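You operate a simulated robot arm through the tools that you are given. There is no shell and no other tool.

The job below is to be done with a simulated robot arm. You get a single attempt, and the scene is never put back.

## Task
Tighten the silver and black screws with the blue screwdriver and cover them.
Fine: slide the clear lid shut; stand the screwdriver back in its hole; leave the copper screw alone.

It is judged by the outcome, as a careful person would: the job done as asked, and still so three seconds after it is handed in. It fails if anything else is knocked over, pushed out of place, dropped, spilled or broken. Lids that push on must go on centred and level and be pressed home; caps that screw on are set level and turned clockwise until they are tight.

## Robot
A 6-joint arm with a two-finger parallel gripper, fixed in place. Base frame: the origin is at the foot of the arm, x ahead of it, y to its left, z up; the work surface is at about z = 81. Units: cm, degrees, N and s.
With the tool pointing down near the work surface it reaches from about 26 to 68 cm from the base axis. Its first joint turns from -66.0 to 66.0 degrees. Payload 2.9 kg.
The tool frame sits at the grasp point between the pads (the TCP): z along the fingers, y along the line on which they close. The tips reach 3 cm beyond it. Largest opening 11 cm; finger width 2, thickness 1; the body of the gripper, 4.8 by 11.2 cm, starts 5.5 cm behind the TCP.
Orientation is told as [roll, pitch, yaw] about the base's x, y, z axes, in that order, counted from this pose: with the fingers straight down and closing along the base's y, the tool's x points along the base's -x, its y along +y and its z along -z.

## Interface
- The arm moves only by the tool step_arm. Its arguments are lists of equal length, an entry for each row: "claw": the finger opening in m, from 0 to 0.11; "linear": the shift along the base's x, y, z in m, a list of three; "rot": the turn, a rotation vector about the base's x, y, z in degrees, a list of three. In form: {"claw": [claw, ...], "linear": [[tx, ty, tz], ...], "rot": [[rx, ry, rz], ...]}. A call has 1 to 20 rows; each row is the pose to reach, as a shift and turn from the pose commanded when the call began. Each row takes 0.2 s and may step no farther than 5 cm and 8.6 degrees from the row before; otherwise, or with a gripper value out of range, the whole call is refused. A pose out of reach is approached as far as the arm can. The call stops where the force on the tool passes 40 N (or 10 N more than at its start, if that is more) or the arm is blocked; 0.2 s more then pass. Each finger travels about 10.8 cm/s and halts on what it meets, pressing with about 41 N; the grip force reading is that of the motor and also rises with nothing between the fingers. The clock runs only during rows and for 0.2 s after the last one: add rows that repeat a pose to give the fingers time. The reply holds the time, the measured pose of the TCP, the force on the tool along the base axes, the opening and the grip force, in the units named above and with some noise, with the torque about the TCP (base axes, N m) and any sound that the robot's microphone picked up.
- Cameras (640 x 400 px; columns grow to the right, rows downward): "scene" is fixed at [4.85, 41.4, 139.22]; the picture's right is [-0.95, -0.31, 0.00], its down [-0.16, 0.48, -0.87] and it looks along [0.27, -0.82, -0.50] (base axes); focal length 338 px, centre (320, 200). "wrist" rides on the gripper at [7.2, 1.7, -10.3] in the tool frame; the picture's right is [-0.23, 0.97, 0.00], its down [-0.76, -0.18, -0.62] and it looks along [-0.61, -0.14, 0.78] (tool axes); focal length 222 px, centre (320, 200). There is no depth. A picture from a camera that has moved, and an enlarged one, comes with that camera's place and axes in the base frame and with its lens.
- get_image(camera): a new picture of that camera. It takes no simulated time.
- enlarge(camera, box): a new picture of the part [left, top, right, bottom] of that camera's present view, enlarged. It takes no simulated time.
- hand_in(): hands the job in; it is judged then, once.

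Places have to be worked out from the pictures, the camera data and where the tool is seen. Open the gripper and draw the arm clear of the work before you hand the job in, unless the task says otherwise.

The tools are called after "Request:" as name(argument=value, ...) on one line, values as JSON. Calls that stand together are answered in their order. step_arm: Moves the arm, as the interface text tells. Its arguments: {"type":"object","properties":{"claw":{"type":"array","items":{"type":"number"}},"linear":{"type":"array","items":{"type":"array","items":{"type":"number"}}},"rot":{"type":"array","items":{"type":"array","items":{"type":"number"}}}},"required":["claw","linear","rot"]} The other tools are called the same way: get_image (camera) takes a picture; enlarge (camera, box) takes an enlarged picture of a part of a camera's view; hand_in () hands the job in.

At the start:

```text
time: 0.0
eef_pos: [42.92, -19.7, 117.8]
tool_rot: [-0.1, 0.0, 0.0]
wrist_force: [0.4, -1.0, -0.2]
moment: [0.03, 0.02, -0.01]
grip_width: 11.02
grasp_force: 0.0
```

scene: 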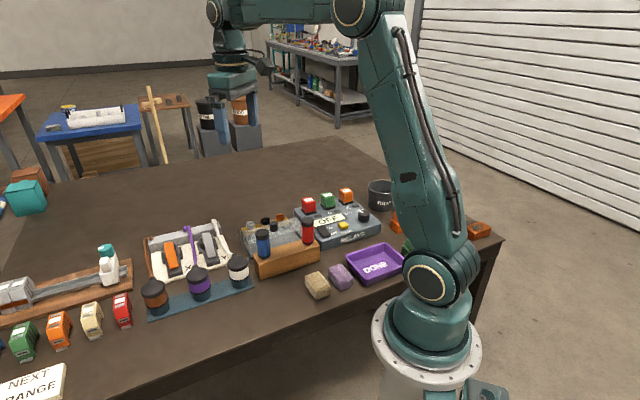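
wrist: 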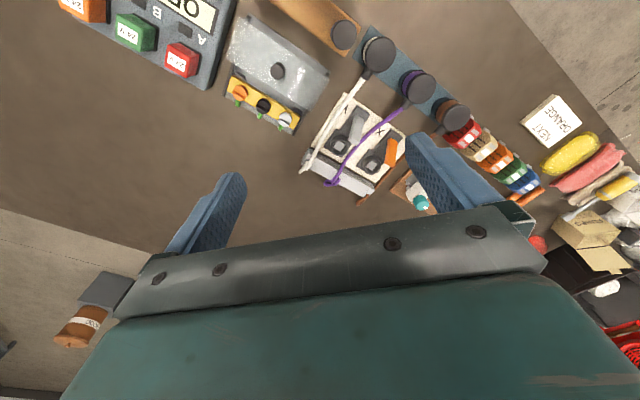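

I'll begin by looking closer at the work area: the screwdriver stand, screw block with clear lid.

Request:
enlarge(camera="scene", box=[220, 170, 420, 300])

Request:
enlarge(camera="wrist", box=[200, 0, 420, 140])

```text
3.08 times, centred on (320, 235) of scene
camera zoom: at [4.85, 41.4, 139.22], right [-0.95, -0.31, 0.0], down [-0.16, 0.48, -0.87], along [0.27, -0.82, -0.5], focal length 1042 px, centre (320, 92)
```

zoom: 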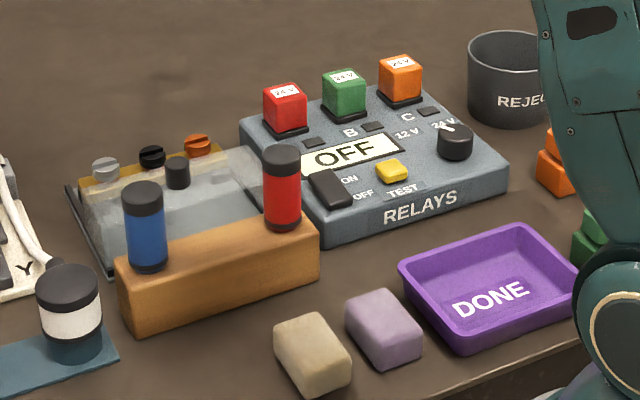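

```text
2.86 times, centred on (310, 70) of wrist
camera zoom: at [35.84, -17.96, 128.28], right [0.23, 0.97, 0.0], down [0.76, -0.18, 0.62], along [0.61, -0.14, -0.78], focal length 635 px, centre (349, 571)
```

zoom: 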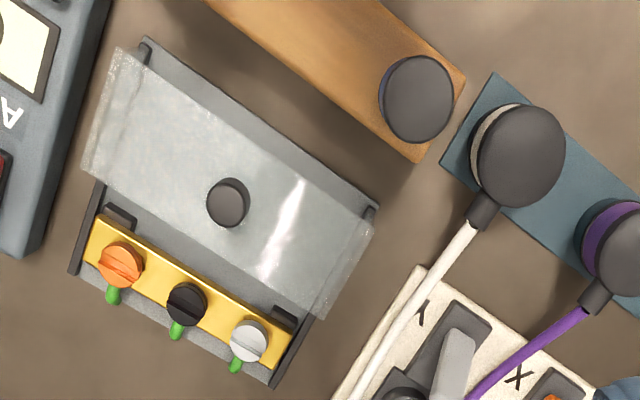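

The terminal block sits rotated about 45°, with screws near (48.6,-27.7), (45.4,-31), (42.3,-34.1), and the lid is slid back toward the arm. I move to a better viewpoint to measure the screws and the screwdriver accurately.

Request:
step_arm(claw=[0.11, 0.11, 0.11, 0.11, 0.11], linear=[[-0.022, -0.013, -0.016], [-0.044, -0.026, -0.032], [-0.066, -0.039, -0.048], [-0.088, -0.052, -0.064], [-0.11, -0.063, -0.08]], rot=[[0, 0, 0], [0, 0, 0], [0, 0, 0], [0, 0, 0], [0, 0, 0]])

Request:
get_image(camera="wrist")

Request:
get_image(camera="scene")

```text
time: 1.2
eef_pos: [32.0, -25.9, 109.78]
tool_rot: [0.0, -0.1, 0.0]
wrist_force: [-0.5, 0.1, 0.3]
moment: [-0.02, 0.0, 0.01]
grip_width: 10.99
grasp_force: 0.1
```

```text
taken
camera wrist: at [24.83, -24.23, 120.19], right [0.23, 0.97, 0.0], down [0.76, -0.18, 0.62], along [0.61, -0.14, -0.78], focal length 222 px, centre (320, 200)
```

wrist: 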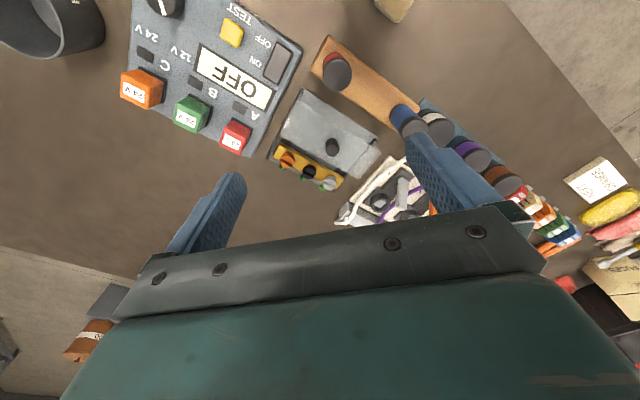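

```text
taken
```

scene: 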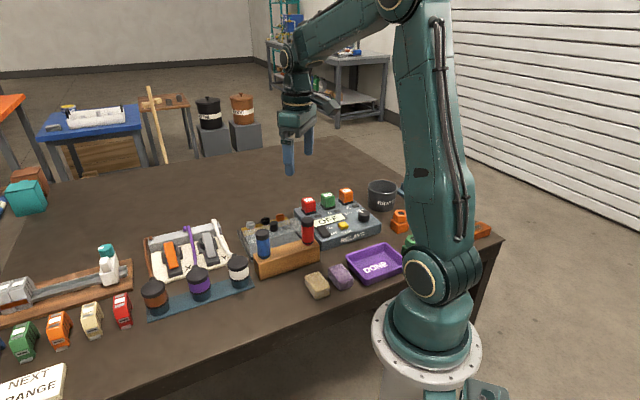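

The view now shows the block more frontally. I enlarge around the block and the screwdriver holder.

Request:
enlarge(camera="wrist", box=[260, 80, 390, 200])

Request:
enlarge(camera="wrist", box=[300, 20, 440, 150])

Request:
enlarge(camera="scene", box=[235, 185, 335, 280])

```text
3.33 times, centred on (325, 140) of wrist
camera zoom: at [24.83, -24.23, 120.19], right [0.23, 0.97, 0.0], down [0.76, -0.18, 0.62], along [0.61, -0.14, -0.78], focal length 740 px, centre (303, 400)
```

zoom: 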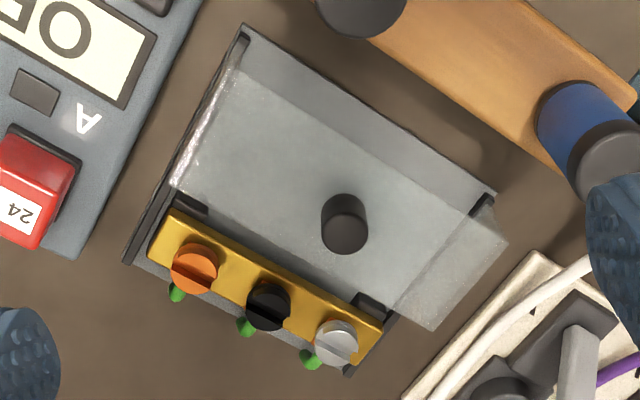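

```text
3.08 times, centred on (370, 85) of wrist
camera zoom: at [24.83, -24.23, 120.19], right [0.23, 0.97, 0.0], down [0.76, -0.18, 0.62], along [0.61, -0.14, -0.78], focal length 684 px, centre (166, 554)
```

zoom: 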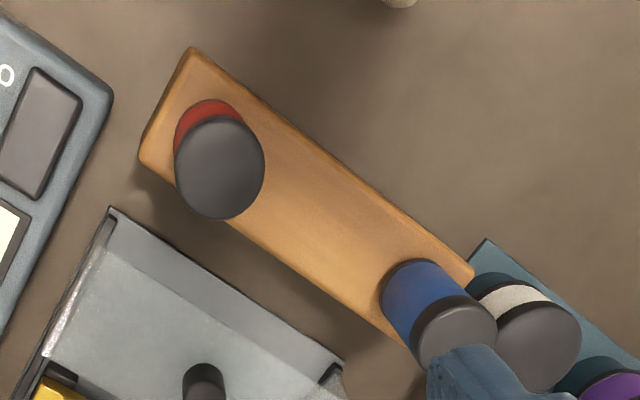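

```text
4.21 times, centred on (285, 232) of scene
camera zoom: at [4.85, 41.4, 139.22], right [-0.95, -0.31, 0.0], down [-0.16, 0.48, -0.87], along [0.27, -0.82, -0.5], focal length 1426 px, centre (467, 63)
```

zoom: 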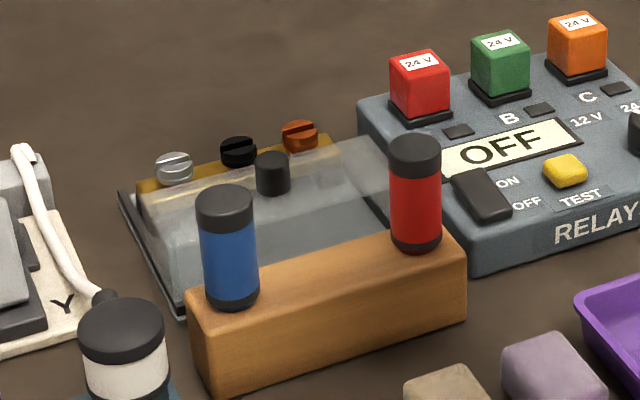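

Screw heads come out at about z=85.4 with 4.5 cm spacing along a 45° line; blue driver is at about (37.3,-15.3) with top z≈94. I go closer over the screws to see their slots and how far they stick up.

Request:
step_arm(claw=[0.11, 0.11, 0.11, 0.11], linear=[[0.03, -0.012, -0.02], [0.06, -0.025, -0.04], [0.09, -0.038, -0.06], [0.12, -0.05, -0.08]], rot=[[0, 0, 0], [0, 0, 0], [0, 0, 0], [0, 0, 0]])

Request:
get_image(camera="wrist")

```text
time: 2.2
eef_pos: [44.07, -31.01, 101.91]
tool_rot: [0.0, 0.0, 0.1]
wrist_force: [0.4, 0.3, -0.4]
moment: [0.02, 0.0, -0.01]
grip_width: 11.02
grasp_force: 0.1
```

```text
taken
camera wrist: at [36.8, -29.36, 112.29], right [0.23, 0.97, 0.0], down [0.76, -0.18, 0.62], along [0.61, -0.14, -0.78], focal length 222 px, centre (320, 200)
```

wrist: 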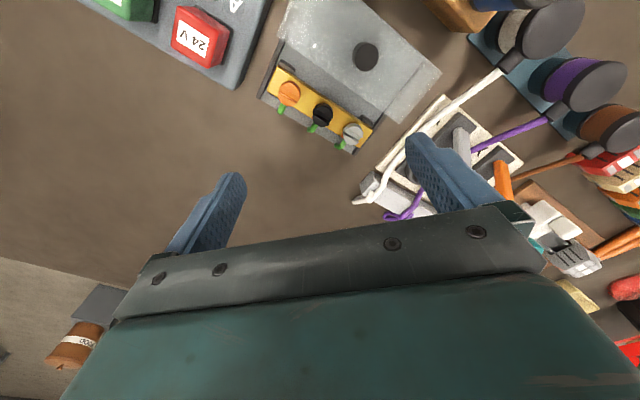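

The block is clearly in view; enlarge the screws for slot orientation and protrusion.

Request:
enlarge(camera="wrist", box=[255, 55, 385, 155])

Request:
enlarge(camera="scene", box=[238, 205, 308, 250])

```text
4.00 times, centred on (320, 105) of wrist
camera zoom: at [36.8, -29.36, 112.29], right [0.23, 0.97, 0.0], down [0.76, -0.18, 0.62], along [0.61, -0.14, -0.78], focal length 888 px, centre (320, 580)
```

zoom: 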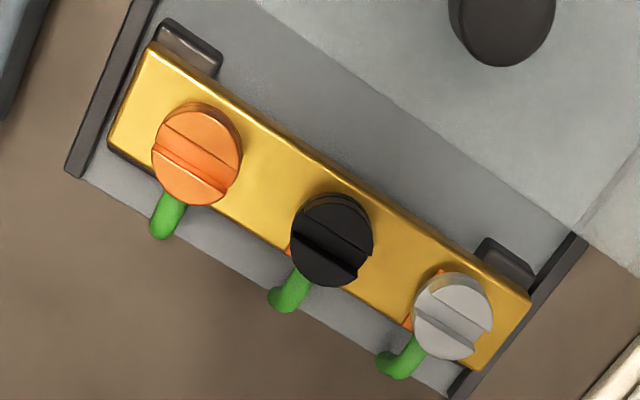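

```text
8.89 times, centred on (273, 228) of scene
camera zoom: at [4.85, 41.4, 139.22], right [-0.95, -0.31, 0.0], down [-0.16, 0.48, -0.87], along [0.27, -0.82, -0.5], focal length 3009 px, centre (738, -44)
```

zoom: 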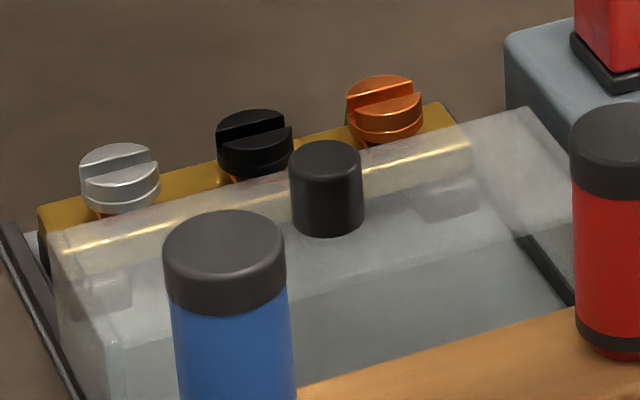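

The slots of the heads look roughly parallel to the row (≈45° in base). I zoom tighter on each screw to measure the slot angles.

Request:
enlarge(camera="wrist", box=[335, 115, 367, 150])

Request:
enlarge(camera="wrist", box=[305, 97, 340, 132])

```text
11.43 times, centred on (351, 132) of wrist
camera zoom: at [36.8, -29.36, 112.29], right [0.23, 0.97, 0.0], down [0.76, -0.18, 0.62], along [0.61, -0.14, -0.78], focal length 2538 px, centre (-34, 971)
```

zoom: 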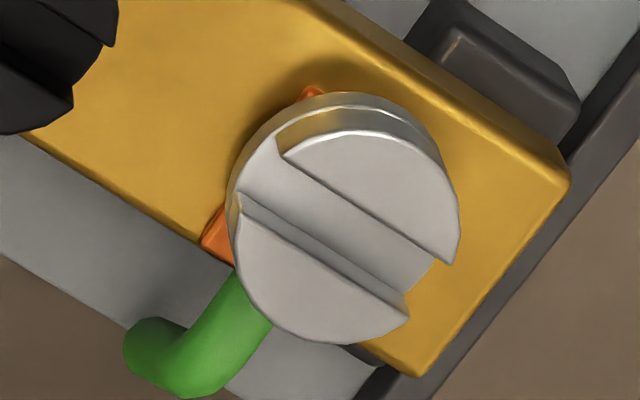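

```text
11.43 times, centred on (322, 114) of wrist
camera zoom: at [36.8, -29.36, 112.29], right [0.23, 0.97, 0.0], down [0.76, -0.18, 0.62], along [0.61, -0.14, -0.78], focal length 2538 px, centre (291, 1177)
```

zoom: 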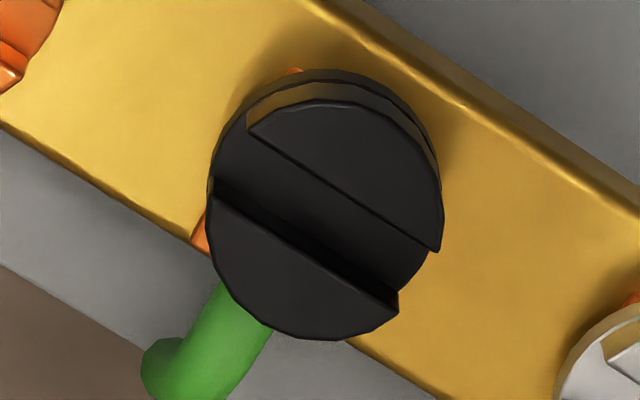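

Slots are both at ≈45° (parallel to the row), silver head at ≈(48.6,-27.9), black at ≈(45.4,-31.0), slot ~0.7 cm wide. Now I move above the blue screwdriver to centre on it precisely.

Request:
step_arm(claw=[0.11, 0.1, 0.09, 0.08, 0.075, 0.075], linear=[[-0.012, 0.03, 0.03], [-0.026, 0.062, 0.04], [-0.04, 0.094, 0.04], [-0.054, 0.126, 0.04], [-0.068, 0.157, 0.04], [-0.068, 0.157, 0.04]], rot=[[0, 0, 0], [0, 0, 0], [0, 0, 0], [0, 0, 0], [0, 0, 0], [0, 0, 0]])

Request:
get_image(camera="wrist")

Request:
enlarge(camera="wrist", box=[240, 60, 400, 200])

```text
time: 3.6
eef_pos: [37.09, -15.33, 105.86]
tool_rot: [-0.1, 0.0, 0.1]
wrist_force: [-1.1, 0.7, -0.4]
moment: [0.01, 0.01, -0.04]
grip_width: 7.49
grasp_force: 0.0
```

```text
taken
camera wrist: at [29.86, -13.51, 116.29], right [0.23, 0.97, 0.0], down [0.76, -0.18, 0.62], along [0.61, -0.14, -0.78], focal length 222 px, centre (320, 200)
```

wrist: 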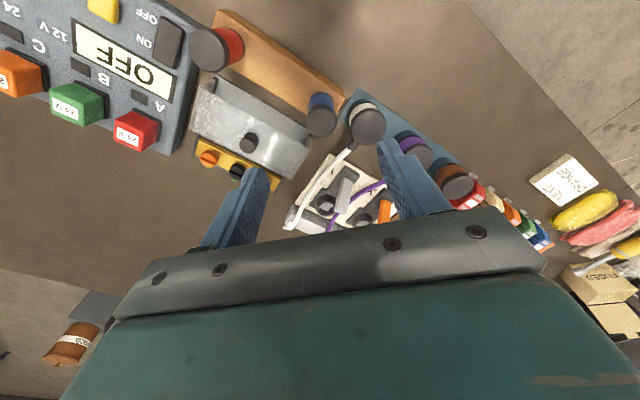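

```text
2.86 times, centred on (320, 130) of wrist
camera zoom: at [29.86, -13.51, 116.29], right [0.23, 0.97, 0.0], down [0.76, -0.18, 0.62], along [0.61, -0.14, -0.78], focal length 635 px, centre (320, 400)
```

zoom: 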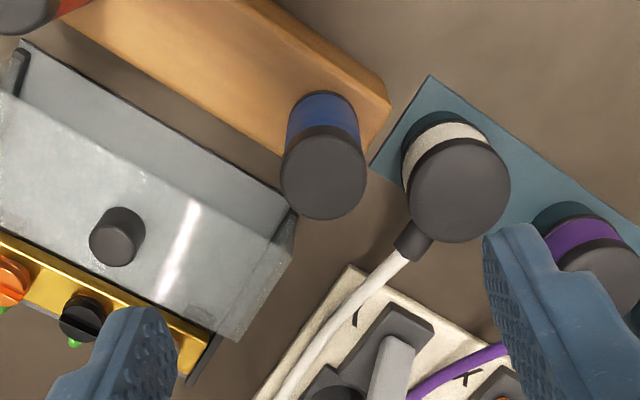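

The driver is nearly centred laterally (about 0.1 cm off). I yaw the tool by +90° over it, to get an independent lateral measurement in x and to test the wrist range.

Request:
step_arm(claw=[0.075, 0.075, 0.075, 0.075, 0.075, 0.075, 0.075, 0.075, 0.075, 0.075, 0.075, 0.075], linear=[[0.001, 0.0, 0], [0.002, 0.0, 0], [0.003, 0.001, -0.01], [0.004, 0.001, -0.01], [0.004, 0.001, -0.02], [0.004, 0.001, -0.02], [0.004, 0.001, -0.03], [0.004, 0.001, -0.03], [0.004, 0.001, -0.04], [0.004, 0.001, -0.05], [0.004, 0.001, -0.05], [0.004, 0.001, -0.05]], rot=[[0, 0, 8.2], [0, 0, 16.4], [0, 0, 24.6], [0, 0, 32.8], [0, 0, 41], [0, 0, 49.2], [0, 0, 57.4], [0, 0, 65.6], [0, 0, 73.8], [0, 0, 82], [0, 0, 90], [0, 0, 90]])

Request:
get_image(camera="wrist")

Request:
enlarge(camera="wrist", box=[240, 60, 400, 200])

```text
time: 6.2
eef_pos: [37.54, -15.26, 100.82]
tool_rot: [0.0, 0.0, 90.1]
wrist_force: [0.3, -1.1, 0.4]
moment: [0.03, 0.01, 0.01]
grip_width: 7.5
grasp_force: 0.0
```

```text
taken
camera wrist: at [35.99, -22.44, 111.27], right [-0.97, 0.23, 0.0], down [0.18, 0.76, 0.62], along [0.14, 0.61, -0.78], focal length 222 px, centre (320, 200)
```

wrist: 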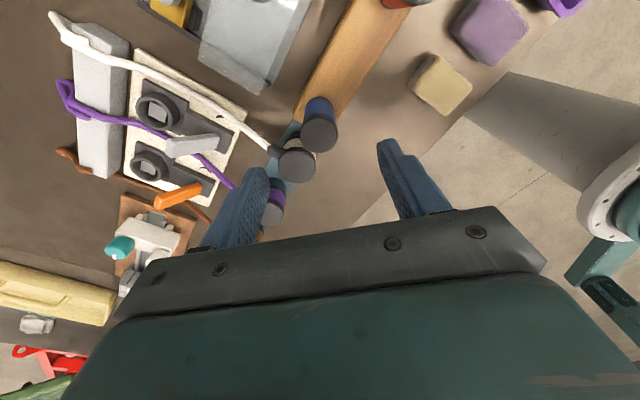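

```text
2.86 times, centred on (320, 130) of wrist
camera zoom: at [35.99, -22.44, 111.27], right [-0.97, 0.23, 0.0], down [0.18, 0.76, 0.62], along [0.14, 0.61, -0.78], focal length 635 px, centre (320, 400)
```

zoom: 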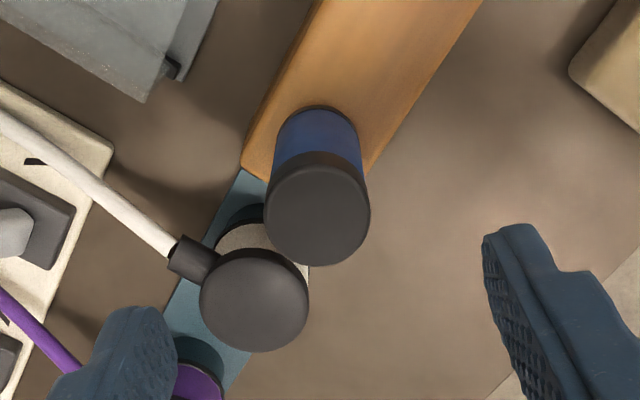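

From the two views the driver axis is at about (37.6,-15.3). I narrow the opening, descend around the handle to z≈91 and close on it.

Request:
step_arm(claw=[0.062, 0.062, 0.062, 0.062, 0.062], linear=[[0.0005, -0.0007, 0], [0.0005, -0.0007, -0.03], [0.0005, -0.0007, -0.06], [0.0005, -0.0007, -0.085], [0.0005, -0.0007, -0.098]], rot=[[0, 0, 0], [0, 0, 0], [0, 0, 0], [0, 0, 0], [0, 0, 0]])

Request:
get_image(camera="wrist")

Request:
enlarge(camera="scene", box=[215, 185, 325, 285])

```text
time: 7.4
eef_pos: [37.68, -15.54, 91.13]
tool_rot: [0.0, 0.1, 90.0]
wrist_force: [0.0, 1.0, -0.6]
moment: [0.02, -0.01, 0.0]
grip_width: 6.18
grasp_force: 0.0
```

```text
taken
camera wrist: at [36.05, -22.62, 101.49], right [-0.97, 0.23, 0.0], down [0.18, 0.76, 0.62], along [0.14, 0.61, -0.78], focal length 222 px, centre (320, 200)
```

wrist: 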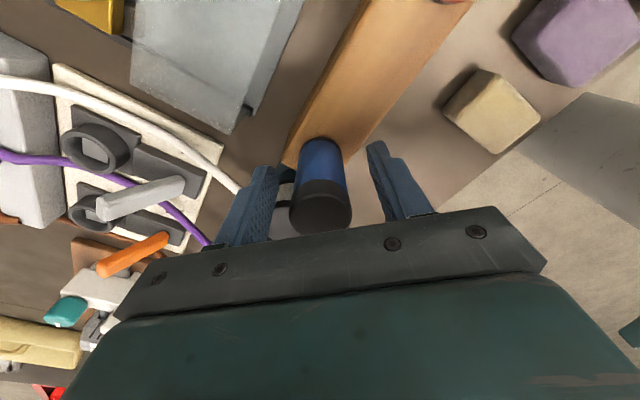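

```text
4.00 times, centred on (270, 235) of scene
camera zoom: at [4.85, 41.4, 139.22], right [-0.95, -0.31, 0.0], down [-0.16, 0.48, -0.87], along [0.27, -0.82, -0.5], focal length 1354 px, centre (520, 60)
```

zoom: 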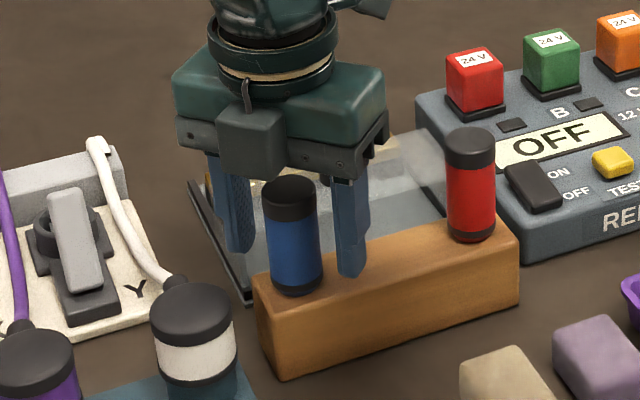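

I check the centring between the fingers in an enlarged wrist view before closing.

Request:
enlarge(camera="wrist", box=[240, 120, 400, 240])

Request:
enlarge(camera="scene", box=[250, 215, 320, 265])

```text
3.33 times, centred on (320, 180) of wrist
camera zoom: at [36.05, -22.62, 101.49], right [-0.97, 0.23, 0.0], down [0.18, 0.76, 0.62], along [0.14, 0.61, -0.78], focal length 740 px, centre (320, 267)
```

zoom: 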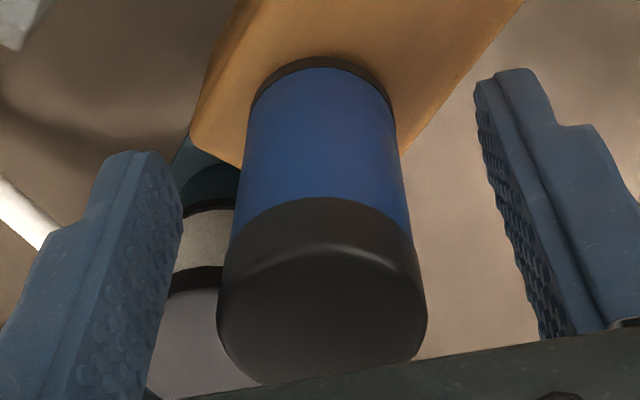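

```text
8.00 times, centred on (285, 240) of scene
camera zoom: at [4.85, 41.4, 139.22], right [-0.95, -0.31, 0.0], down [-0.16, 0.48, -0.87], along [0.27, -0.82, -0.5], focal length 2708 px, centre (600, -120)
```

zoom: 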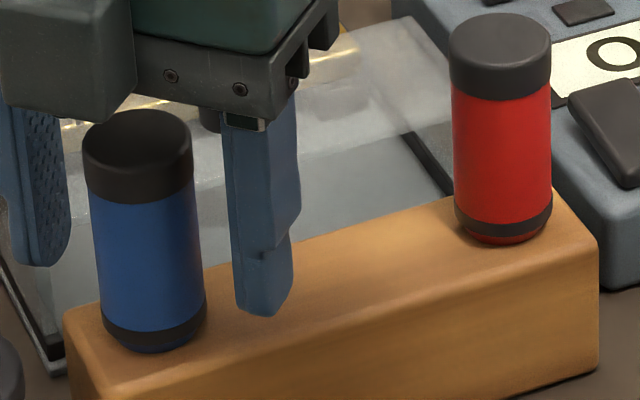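

The handle looks centred within a couple of mm. I close on it now.

Request:
step_arm(claw=[0.04, 0.02, 0.02, 0.02], linear=[[0, 0, 0], [0, 0, 0], [0, 0, 0], [0, 0, 0]], rot=[[0, 0, 0], [0, 0, 0], [0, 0, 0], [0, 0, 0]])

Request:
enlarge(camera="wrist", box=[240, 120, 400, 240])

Request:
enlarge(camera="scene", box=[250, 215, 320, 265])

```text
time: 8.4
eef_pos: [37.72, -15.5, 91.15]
tool_rot: [0.0, 0.0, 90.2]
wrist_force: [0.3, -0.5, 1.1]
moment: [0.0, 0.0, -0.02]
grip_width: 2.82
grasp_force: 41.0
```

```text
3.33 times, centred on (320, 180) of wrist
camera zoom: at [36.06, -22.62, 101.51], right [-0.97, 0.23, 0.0], down [0.18, 0.76, 0.62], along [0.14, 0.61, -0.78], focal length 740 px, centre (320, 267)
```

zoom: 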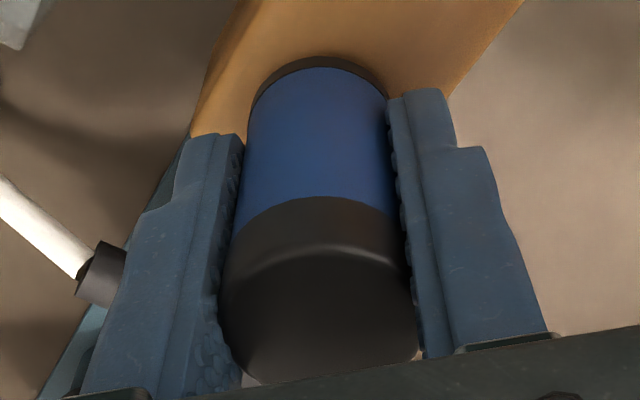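

```text
8.00 times, centred on (285, 240) of scene
camera zoom: at [4.85, 41.4, 139.22], right [-0.95, -0.31, 0.0], down [-0.16, 0.48, -0.87], along [0.27, -0.82, -0.5], focal length 2708 px, centre (600, -120)
```

zoom: 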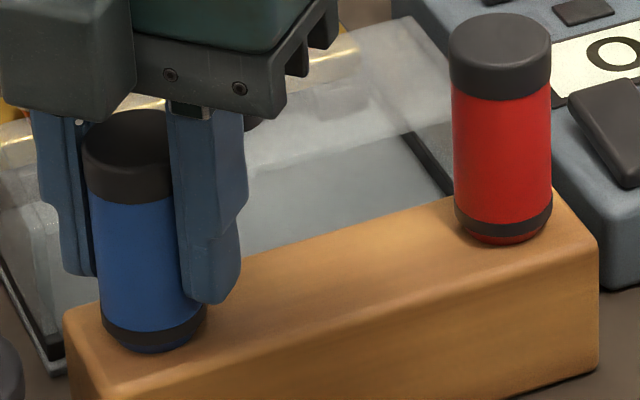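

Grip is solid (2.82 cm, 41 N). Lift straight up to draw the driver out of its hole.

Request:
step_arm(claw=[0.02, 0.02, 0.02, 0.02, 0.02, 0.02], linear=[[0, 0, 0.01], [0, 0, 0.03], [0, 0, 0.05], [0, 0, 0.08], [0, 0, 0.11], [0, 0, 0.11]], rot=[[0, 0, 0], [0, 0, 0], [0, 0, 0], [0, 0, 0], [0, 0, 0], [0, 0, 0]])

Request:
enlarge(camera="scene", box=[220, 150, 340, 270])

Request:
get_image(camera="wrist")

```text
time: 9.8
eef_pos: [37.63, -15.44, 102.1]
tool_rot: [0.0, 0.0, 90.0]
wrist_force: [0.0, 0.1, -0.8]
moment: [0.0, 0.0, 0.01]
grip_width: 2.64
grasp_force: 41.4
```

```text
3.33 times, centred on (280, 210) of scene
camera zoom: at [4.85, 41.4, 139.22], right [-0.95, -0.31, 0.0], down [-0.16, 0.48, -0.87], along [0.27, -0.82, -0.5], focal length 1128 px, centre (453, 167)
```

zoom: 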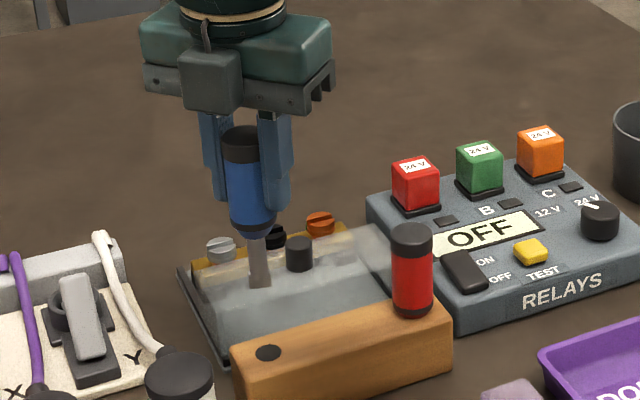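

```text
taken
camera wrist: at [36.06, -22.55, 112.56], right [-0.97, 0.23, 0.0], down [0.18, 0.76, 0.62], along [0.14, 0.61, -0.78], focal length 222 px, centre (320, 200)
```

wrist: 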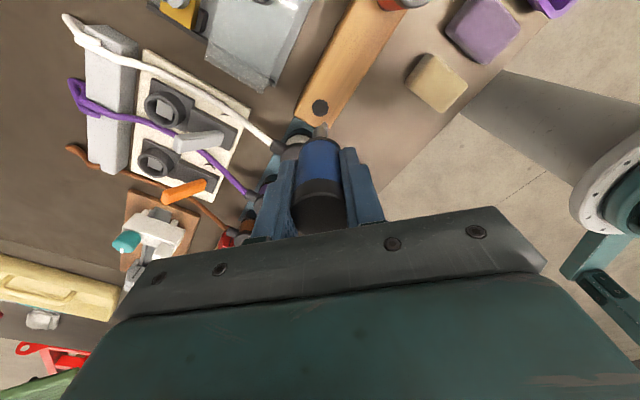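

The driver came out; shaft with a flat blade is visible. I enlarge to examine blade orientation and tilt.

Request:
enlarge(camera="scene", box=[250, 180, 320, 240])

Request:
enlarge(camera="wrist", box=[260, 80, 400, 240])

```text
6.67 times, centred on (285, 210) of scene
camera zoom: at [4.85, 41.4, 139.22], right [-0.95, -0.31, 0.0], down [-0.16, 0.48, -0.87], along [0.27, -0.82, -0.5], focal length 2257 px, centre (553, 133)
```

zoom: 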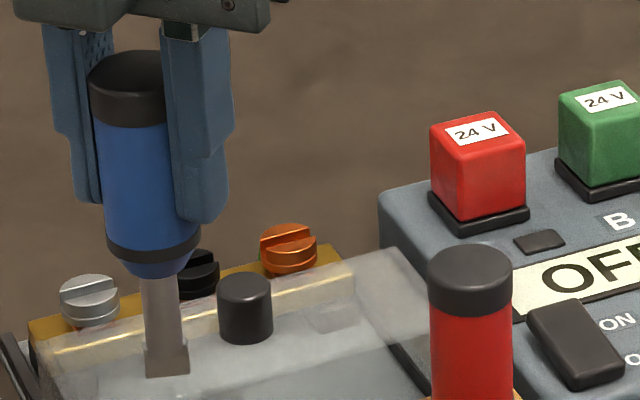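

```text
2.50 times, centred on (330, 160) of wrist
camera zoom: at [36.06, -22.55, 112.56], right [-0.97, 0.23, 0.0], down [0.18, 0.76, 0.62], along [0.14, 0.61, -0.78], focal length 555 px, centre (295, 300)
```

zoom: 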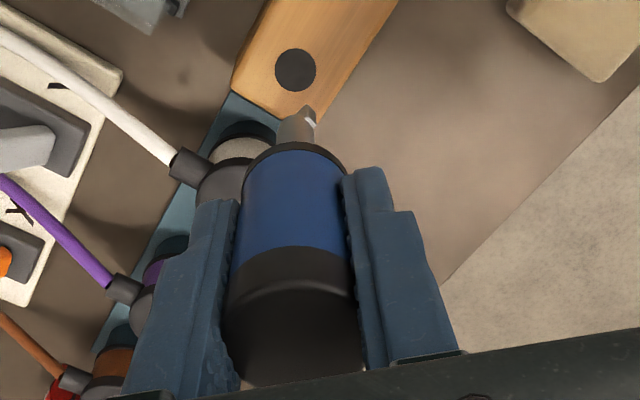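

Let me zoom tightly on the blade from both cameras to get its orientation.

Request:
enlarge(camera="scene", box=[260, 216, 288, 240])

Request:
enlarge(camera="wrist", box=[305, 110, 345, 150])

```text
16.00 times, centred on (274, 228) of scene
camera zoom: at [4.85, 41.4, 139.22], right [-0.95, -0.31, 0.0], down [-0.16, 0.48, -0.87], along [0.27, -0.82, -0.5], focal length 5417 px, centre (1056, -248)
```

zoom: 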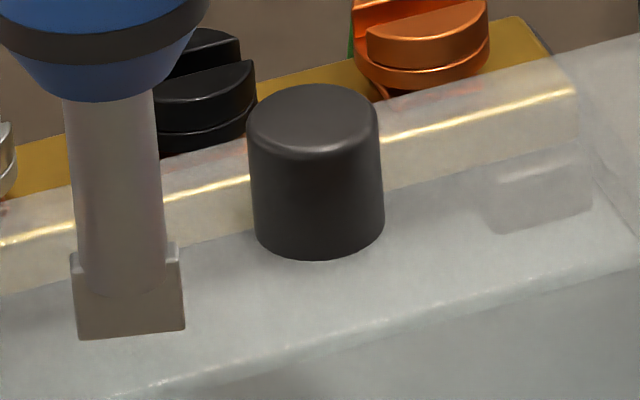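

```text
10.00 times, centred on (325, 130) of wrist
camera zoom: at [36.06, -22.55, 112.56], right [-0.97, 0.23, 0.0], down [0.18, 0.76, 0.62], along [0.14, 0.61, -0.78], focal length 2221 px, centre (270, 900)
```

zoom: 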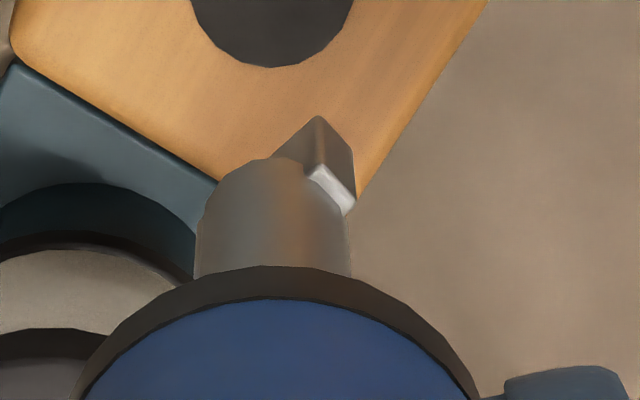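

The blade (≈1.5 × 0.5 cm) points at about 27° in base with the tool at yaw 90, tip ≈9.65 cm below the TCP. To match the 45° slot I yaw +18° while moving above the silver screw, tip staying at about z 90.

Request:
step_arm(claw=[0.02, 0.02, 0.02, 0.02, 0.02, 0.02], linear=[[0.02, -0.025, 0], [0.044, -0.05, 0], [0.068, -0.076, 0], [0.09, -0.102, -0.01], [0.11, -0.126, -0.02], [0.11, -0.126, -0.02]], rot=[[0, 0, 3.6], [0, 0, 7.2], [0, 0, 10.8], [0, 0, 14.4], [0, 0, 18], [0, 0, 18]])

Request:
get_image(camera="wrist")

Request:
enlarge(camera="scene", box=[225, 170, 305, 240])

```text
time: 11.2
eef_pos: [48.6, -28.02, 100.06]
tool_rot: [0.0, 0.0, 108.2]
wrist_force: [-0.1, 0.8, -1.1]
moment: [0.01, 0.0, -0.01]
grip_width: 2.65
grasp_force: 40.8
```

```text
taken
camera wrist: at [49.29, -35.29, 110.51], right [-1.0, -0.09, 0.0], down [-0.07, 0.78, 0.62], along [-0.05, 0.62, -0.78], focal length 222 px, centre (320, 200)
```

wrist: 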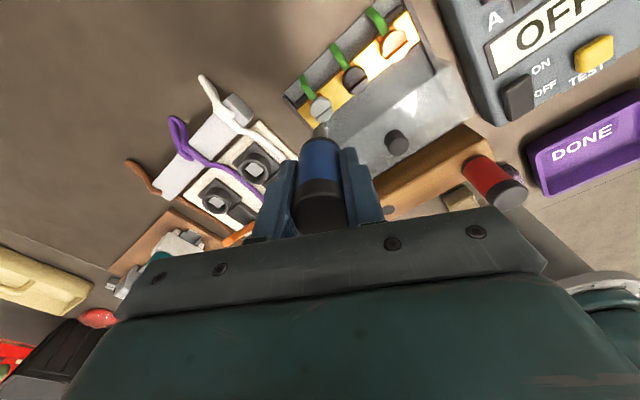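

```text
5.71 times, centred on (265, 205) of scene
camera zoom: at [4.85, 41.4, 139.22], right [-0.95, -0.31, 0.0], down [-0.16, 0.48, -0.87], along [0.27, -0.82, -0.5], focal length 1935 px, centre (634, 171)
```

zoom: 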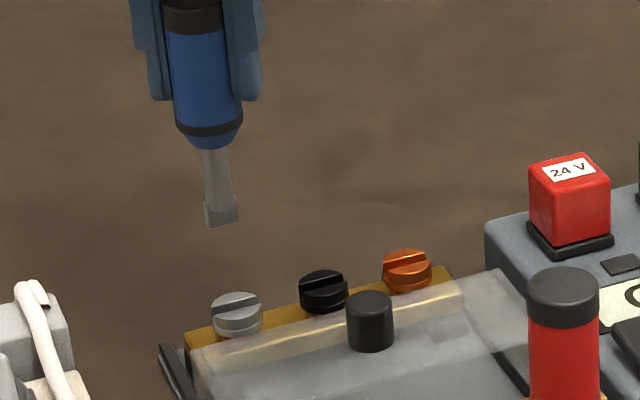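

Tip hovers just above the silver screw. I look at the tip/slot alignment in enlarged views.

Request:
enlarge(camera="wrist", box=[290, 80, 350, 140])

Request:
enlarge(camera="scene", box=[243, 193, 273, 217])

```text
6.67 times, centred on (320, 110) of wrist
camera zoom: at [49.29, -35.29, 110.51], right [-1.0, -0.09, 0.0], down [-0.07, 0.78, 0.62], along [-0.05, 0.62, -0.78], focal length 1481 px, centre (320, 800)
```

zoom: 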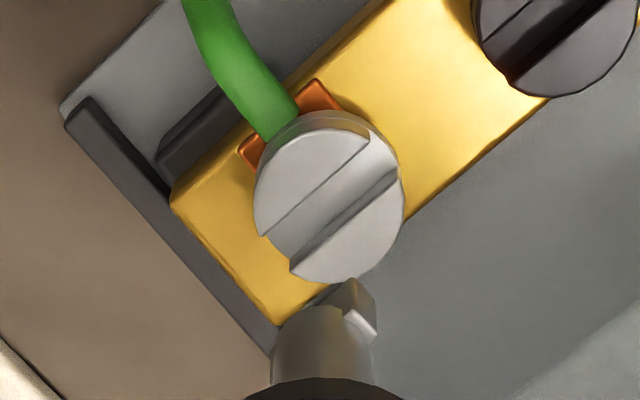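

```text
16.00 times, centred on (258, 205) of scene
camera zoom: at [4.85, 41.4, 139.22], right [-0.95, -0.31, 0.0], down [-0.16, 0.48, -0.87], along [0.27, -0.82, -0.5], focal length 5417 px, centre (1312, 120)
```

zoom: 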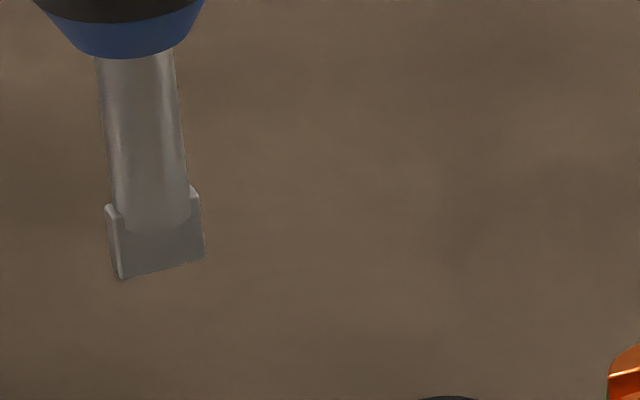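

The slot measures 45° in this view and lies ≈0.15 cm off the TCP axis. I zoom on the blade to get its position and angle in the same view.

Request:
enlarge(camera="wrist", box=[308, 115, 336, 143])

```text
14.29 times, centred on (322, 129) of wrist
camera zoom: at [49.29, -35.29, 110.51], right [-1.0, -0.09, 0.0], down [-0.07, 0.78, 0.62], along [-0.05, 0.62, -0.78], focal length 3173 px, centre (291, 1214)
```

zoom: 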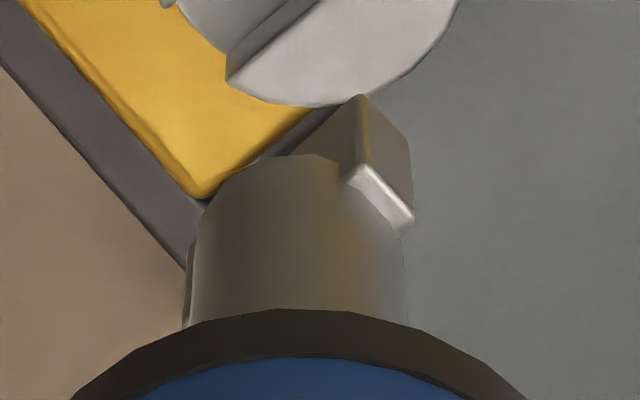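

Blade angle is ≈45° by the scene view and consistent with the slot. I take a scene zoom covering both tip and screw head to get their relative offset.

Request:
enlarge(camera="scene", box=[245, 196, 277, 230])

```text
11.76 times, centred on (261, 213) of scene
camera zoom: at [4.85, 41.4, 139.22], right [-0.95, -0.31, 0.0], down [-0.16, 0.48, -0.87], along [0.27, -0.82, -0.5], focal length 3983 px, centre (1014, 47)
```

zoom: 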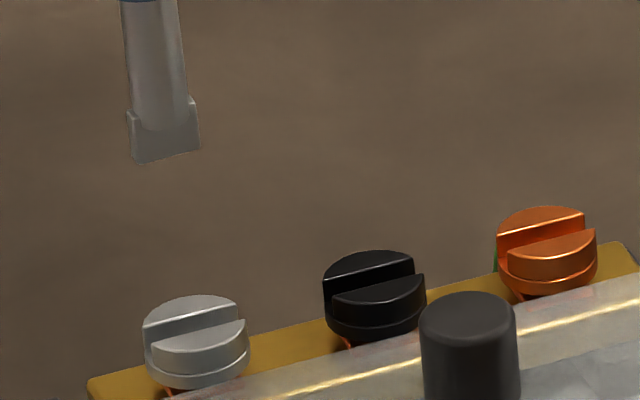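

The offsets depend on height, so I lower the tip to about 0.6 cm above the head and compare directly.

Request:
step_arm(claw=[0.02, 0.02, 0.02, 0.02], linear=[[0, 0, -0.015], [0, 0, -0.03], [0, 0, -0.041], [0, 0, -0.041]], rot=[[0, 0, 0], [0, 0, 0], [0, 0, 0], [0, 0, 0]])

Request:
enlarge(camera="scene", box=[245, 200, 277, 230])

Request:
enlarge(camera="wrist", box=[300, 100, 340, 140])

```text
time: 12.2
eef_pos: [48.64, -27.82, 95.9]
tool_rot: [0.0, -0.1, 108.0]
wrist_force: [-1.0, -0.6, -0.3]
moment: [0.0, -0.02, 0.01]
grip_width: 2.64
grasp_force: 40.8
```

```text
13.33 times, centred on (261, 215) of scene
camera zoom: at [4.85, 41.4, 139.22], right [-0.95, -0.31, 0.0], down [-0.16, 0.48, -0.87], along [0.27, -0.82, -0.5], focal length 4514 px, centre (1107, 0)
```

zoom: 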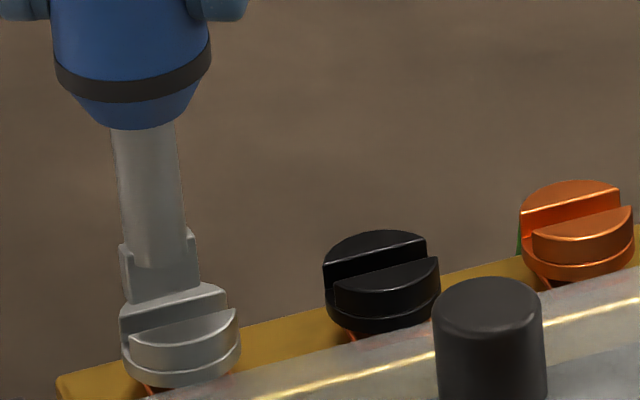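

```text
10.00 times, centred on (320, 120) of wrist
camera zoom: at [49.34, -35.17, 106.33], right [-1.0, -0.09, 0.0], down [-0.07, 0.78, 0.62], along [-0.05, 0.62, -0.78], focal length 2221 px, centre (320, 1000)
```

zoom: 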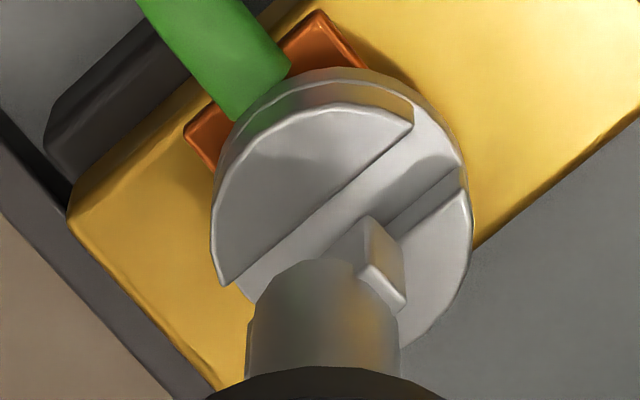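

Close above now. One more tight zoom from each camera to determine the remaining cross-slot offset.

Request:
enlarge(camera="scene", box=[251, 214, 265, 230])

Request:
enlarge(camera="wrist", box=[308, 103, 336, 131])

```text
16.00 times, centred on (258, 222) of scene
camera zoom: at [4.85, 41.4, 139.22], right [-0.95, -0.31, 0.0], down [-0.16, 0.48, -0.87], along [0.27, -0.82, -0.5], focal length 5417 px, centre (1312, -152)
```

zoom: 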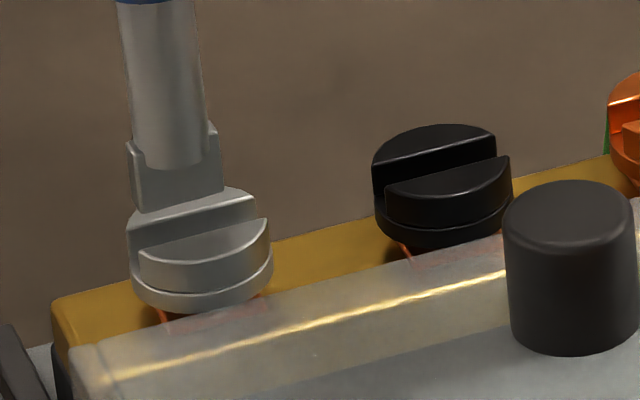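

```text
14.29 times, centred on (322, 117) of wrist
camera zoom: at [49.34, -35.17, 106.33], right [-1.0, -0.09, 0.0], down [-0.07, 0.78, 0.62], along [-0.05, 0.62, -0.78], focal length 3173 px, centre (291, 1386)
```

zoom: 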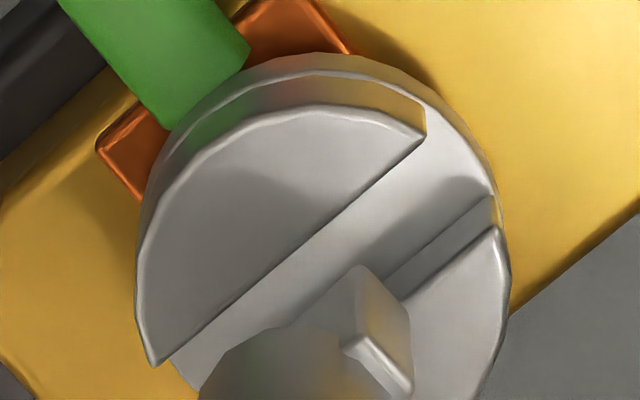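

The blade is parallel to the slot and centred across it within ~0.1 cm, but ~0.28 cm too far along the slot. I correct by (-0.2,-0.2) cm and descend 0.95 cm slowly into the slot.

Request:
step_arm(claw=[0.02, 0.02, 0.02, 0.02, 0.02, 0.02, 0.02], linear=[[-0.002, -0.002, 0], [-0.002, -0.002, -0.002], [-0.002, -0.002, -0.004], [-0.002, -0.002, -0.006], [-0.002, -0.002, -0.008], [-0.002, -0.002, -0.0095], [-0.002, -0.002, -0.0095]], rot=[[0, 0, 0], [0, 0, 0], [0, 0, 0], [0, 0, 0], [0, 0, 0], [0, 0, 0], [0, 0, 0]])

Request:
enlarge(camera="scene", box=[251, 214, 265, 230])

Request:
enlarge(camera="wrist", box=[308, 103, 336, 131])

```text
time: 13.8
eef_pos: [48.5, -28.12, 95.01]
tool_rot: [-0.1, 0.0, 108.1]
wrist_force: [-0.9, -0.6, -1.3]
moment: [-0.03, 0.03, -0.02]
grip_width: 2.66
grasp_force: 41.5
```

```text
16.00 times, centred on (258, 222) of scene
camera zoom: at [4.85, 41.4, 139.22], right [-0.95, -0.31, 0.0], down [-0.16, 0.48, -0.87], along [0.27, -0.82, -0.5], focal length 5417 px, centre (1312, -152)
```

zoom: 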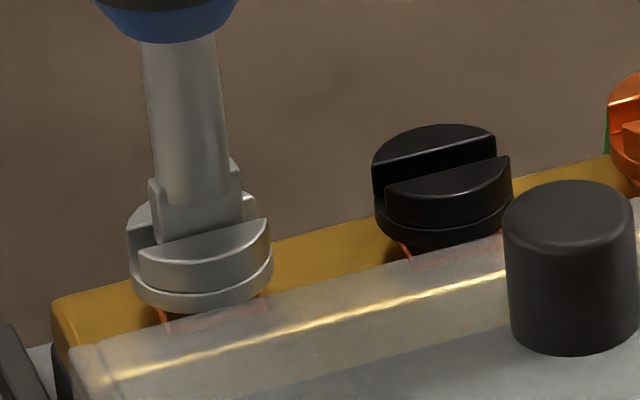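

```text
14.29 times, centred on (322, 117) of wrist
camera zoom: at [49.15, -35.43, 105.43], right [-1.0, -0.08, 0.0], down [-0.07, 0.78, 0.62], along [-0.05, 0.62, -0.78], focal length 3173 px, centre (291, 1386)
```

zoom: 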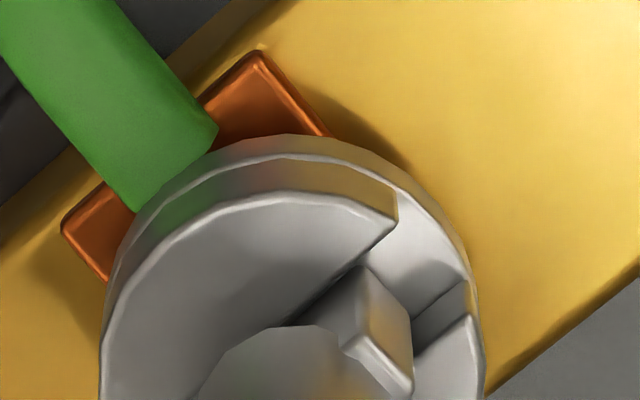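

The blade has entered the slot without contact forces. I continue down in small steps until it bottoms.

Request:
step_arm(claw=[0.02, 0.02, 0.02, 0.02], linear=[[0, 0, -0.001], [0, 0, -0.002], [0, 0, -0.003], [0, 0, -0.003]], rot=[[0, 0, 0], [0, 0, 0], [0, 0, 0], [0, 0, 0]])

Request:
enlarge(camera="scene", box=[251, 214, 265, 230])

```text
time: 14.8
eef_pos: [48.51, -28.04, 94.72]
tool_rot: [-0.1, 0.0, 107.9]
wrist_force: [-0.1, -1.0, -0.9]
moment: [0.0, 0.01, -0.01]
grip_width: 2.63
grasp_force: 41.6
```

```text
16.00 times, centred on (258, 222) of scene
camera zoom: at [4.85, 41.4, 139.22], right [-0.95, -0.31, 0.0], down [-0.16, 0.48, -0.87], along [0.27, -0.82, -0.5], focal length 5417 px, centre (1312, -152)
```

zoom: 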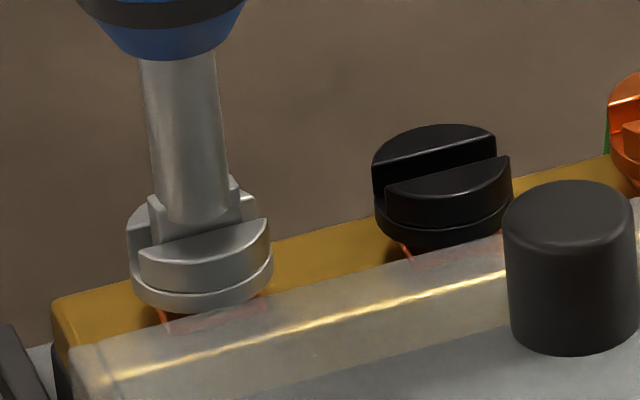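

Still no contact; descend another 0.35 cm.

Request:
step_arm(claw=[0.02, 0.02, 0.02, 0.02, 0.02], linear=[[0, 0, -0.001], [0, 0, -0.002], [0, 0, -0.003], [0, 0, -0.0035], [0, 0, -0.0035]], rot=[[0, 0, 0], [0, 0, 0], [0, 0, 0], [0, 0, 0], [0, 0, 0]])

Request:
enlarge(camera="scene", box=[251, 214, 265, 230])

Request:
enlarge(camera="wrist", box=[308, 103, 336, 131])

```text
time: 16.0
eef_pos: [48.48, -28.2, 94.55]
tool_rot: [-0.1, 0.1, 108.1]
wrist_force: [-6.6, 3.6, 25.7]
moment: [0.45, 0.62, 0.02]
grip_width: 2.64
grasp_force: 41.3
```

```text
16.00 times, centred on (258, 222) of scene
camera zoom: at [4.8, 41.43, 139.21], right [-0.95, -0.31, 0.0], down [-0.16, 0.48, -0.87], along [0.27, -0.82, -0.5], focal length 5417 px, centre (1312, -152)
```

zoom: 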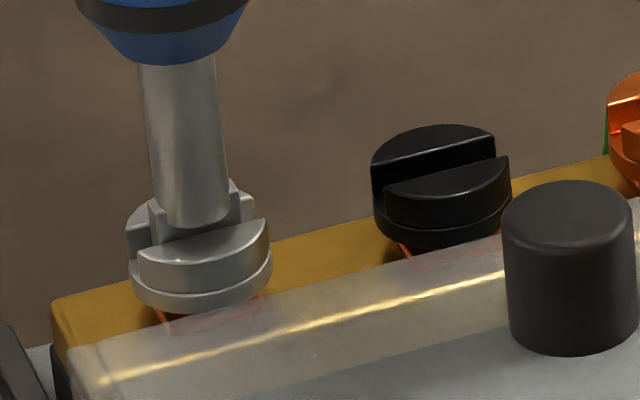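

```text
14.29 times, centred on (322, 117) of wrist
camera zoom: at [49.16, -35.39, 105.01], right [-1.0, -0.08, 0.0], down [-0.07, 0.78, 0.62], along [-0.05, 0.62, -0.78], focal length 3173 px, centre (291, 1386)
```

zoom: 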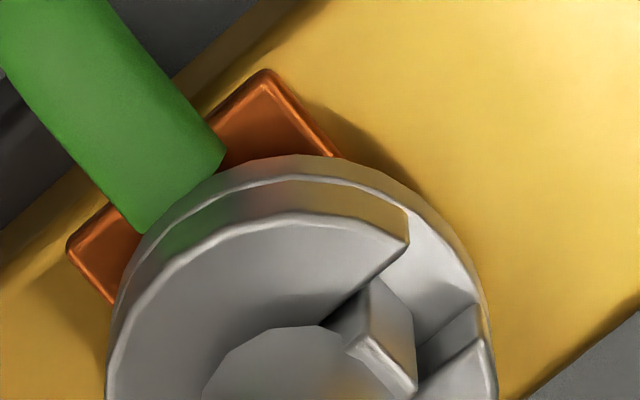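

The blade has bottomed in the slot (25 N upward). I start turning clockwise (yaw negative), 30° first, compensating for the small axis offset, and watch torque and sound.

Request:
step_arm(claw=[0.02, 0.02, 0.02, 0.02, 0.02], linear=[[-0.0005, 0.0003, 0], [-0.0007, 0.0002, 0], [-0.0009, 0.0002, 0], [-0.0011, 0.0002, 0], [-0.0013, 0.0002, 0]], rot=[[0, 0, 0], [0, 0, -7.5], [0, 0, -15], [0, 0, -22.5], [0, 0, -30]])

Request:
enlarge(camera="scene", box=[251, 214, 265, 230])

Request:
enlarge(camera="wrist", box=[300, 90, 340, 140])

```text
time: 17.2
eef_pos: [48.32, -28.13, 94.6]
tool_rot: [-0.3, 0.1, 77.9]
wrist_force: [-1.6, -0.8, 29.4]
moment: [-0.04, 0.2, 0.01]
grip_width: 2.65
grasp_force: 41.0
```

```text
16.00 times, centred on (258, 222) of scene
camera zoom: at [4.8, 41.43, 139.21], right [-0.95, -0.31, 0.0], down [-0.16, 0.48, -0.87], along [0.27, -0.82, -0.5], focal length 5417 px, centre (1312, -152)
```

zoom: 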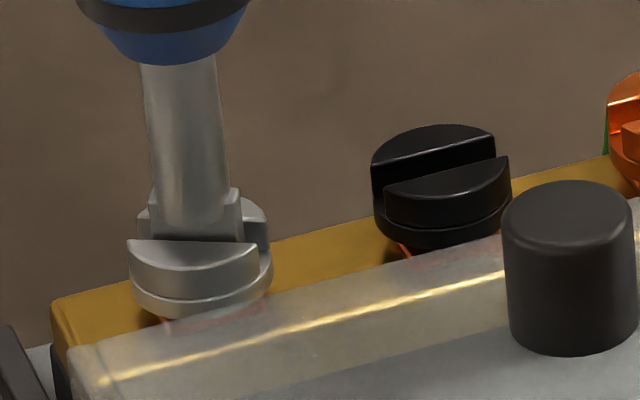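

```text
8.00 times, centred on (320, 115) of wrist
camera zoom: at [45.21, -34.71, 104.98], right [-0.9, 0.43, 0.0], down [0.33, 0.71, 0.62], along [0.27, 0.56, -0.78], focal length 1777 px, centre (320, 880)
```

zoom: 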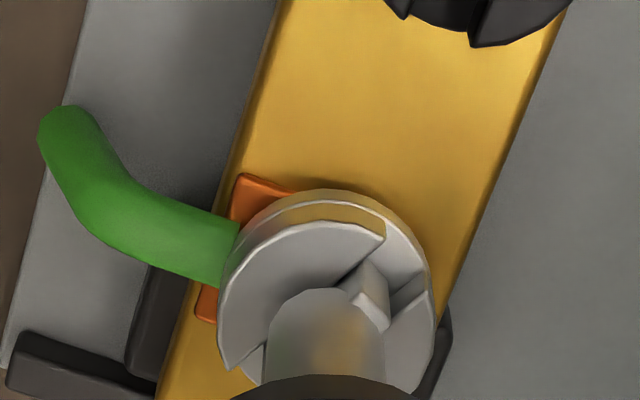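

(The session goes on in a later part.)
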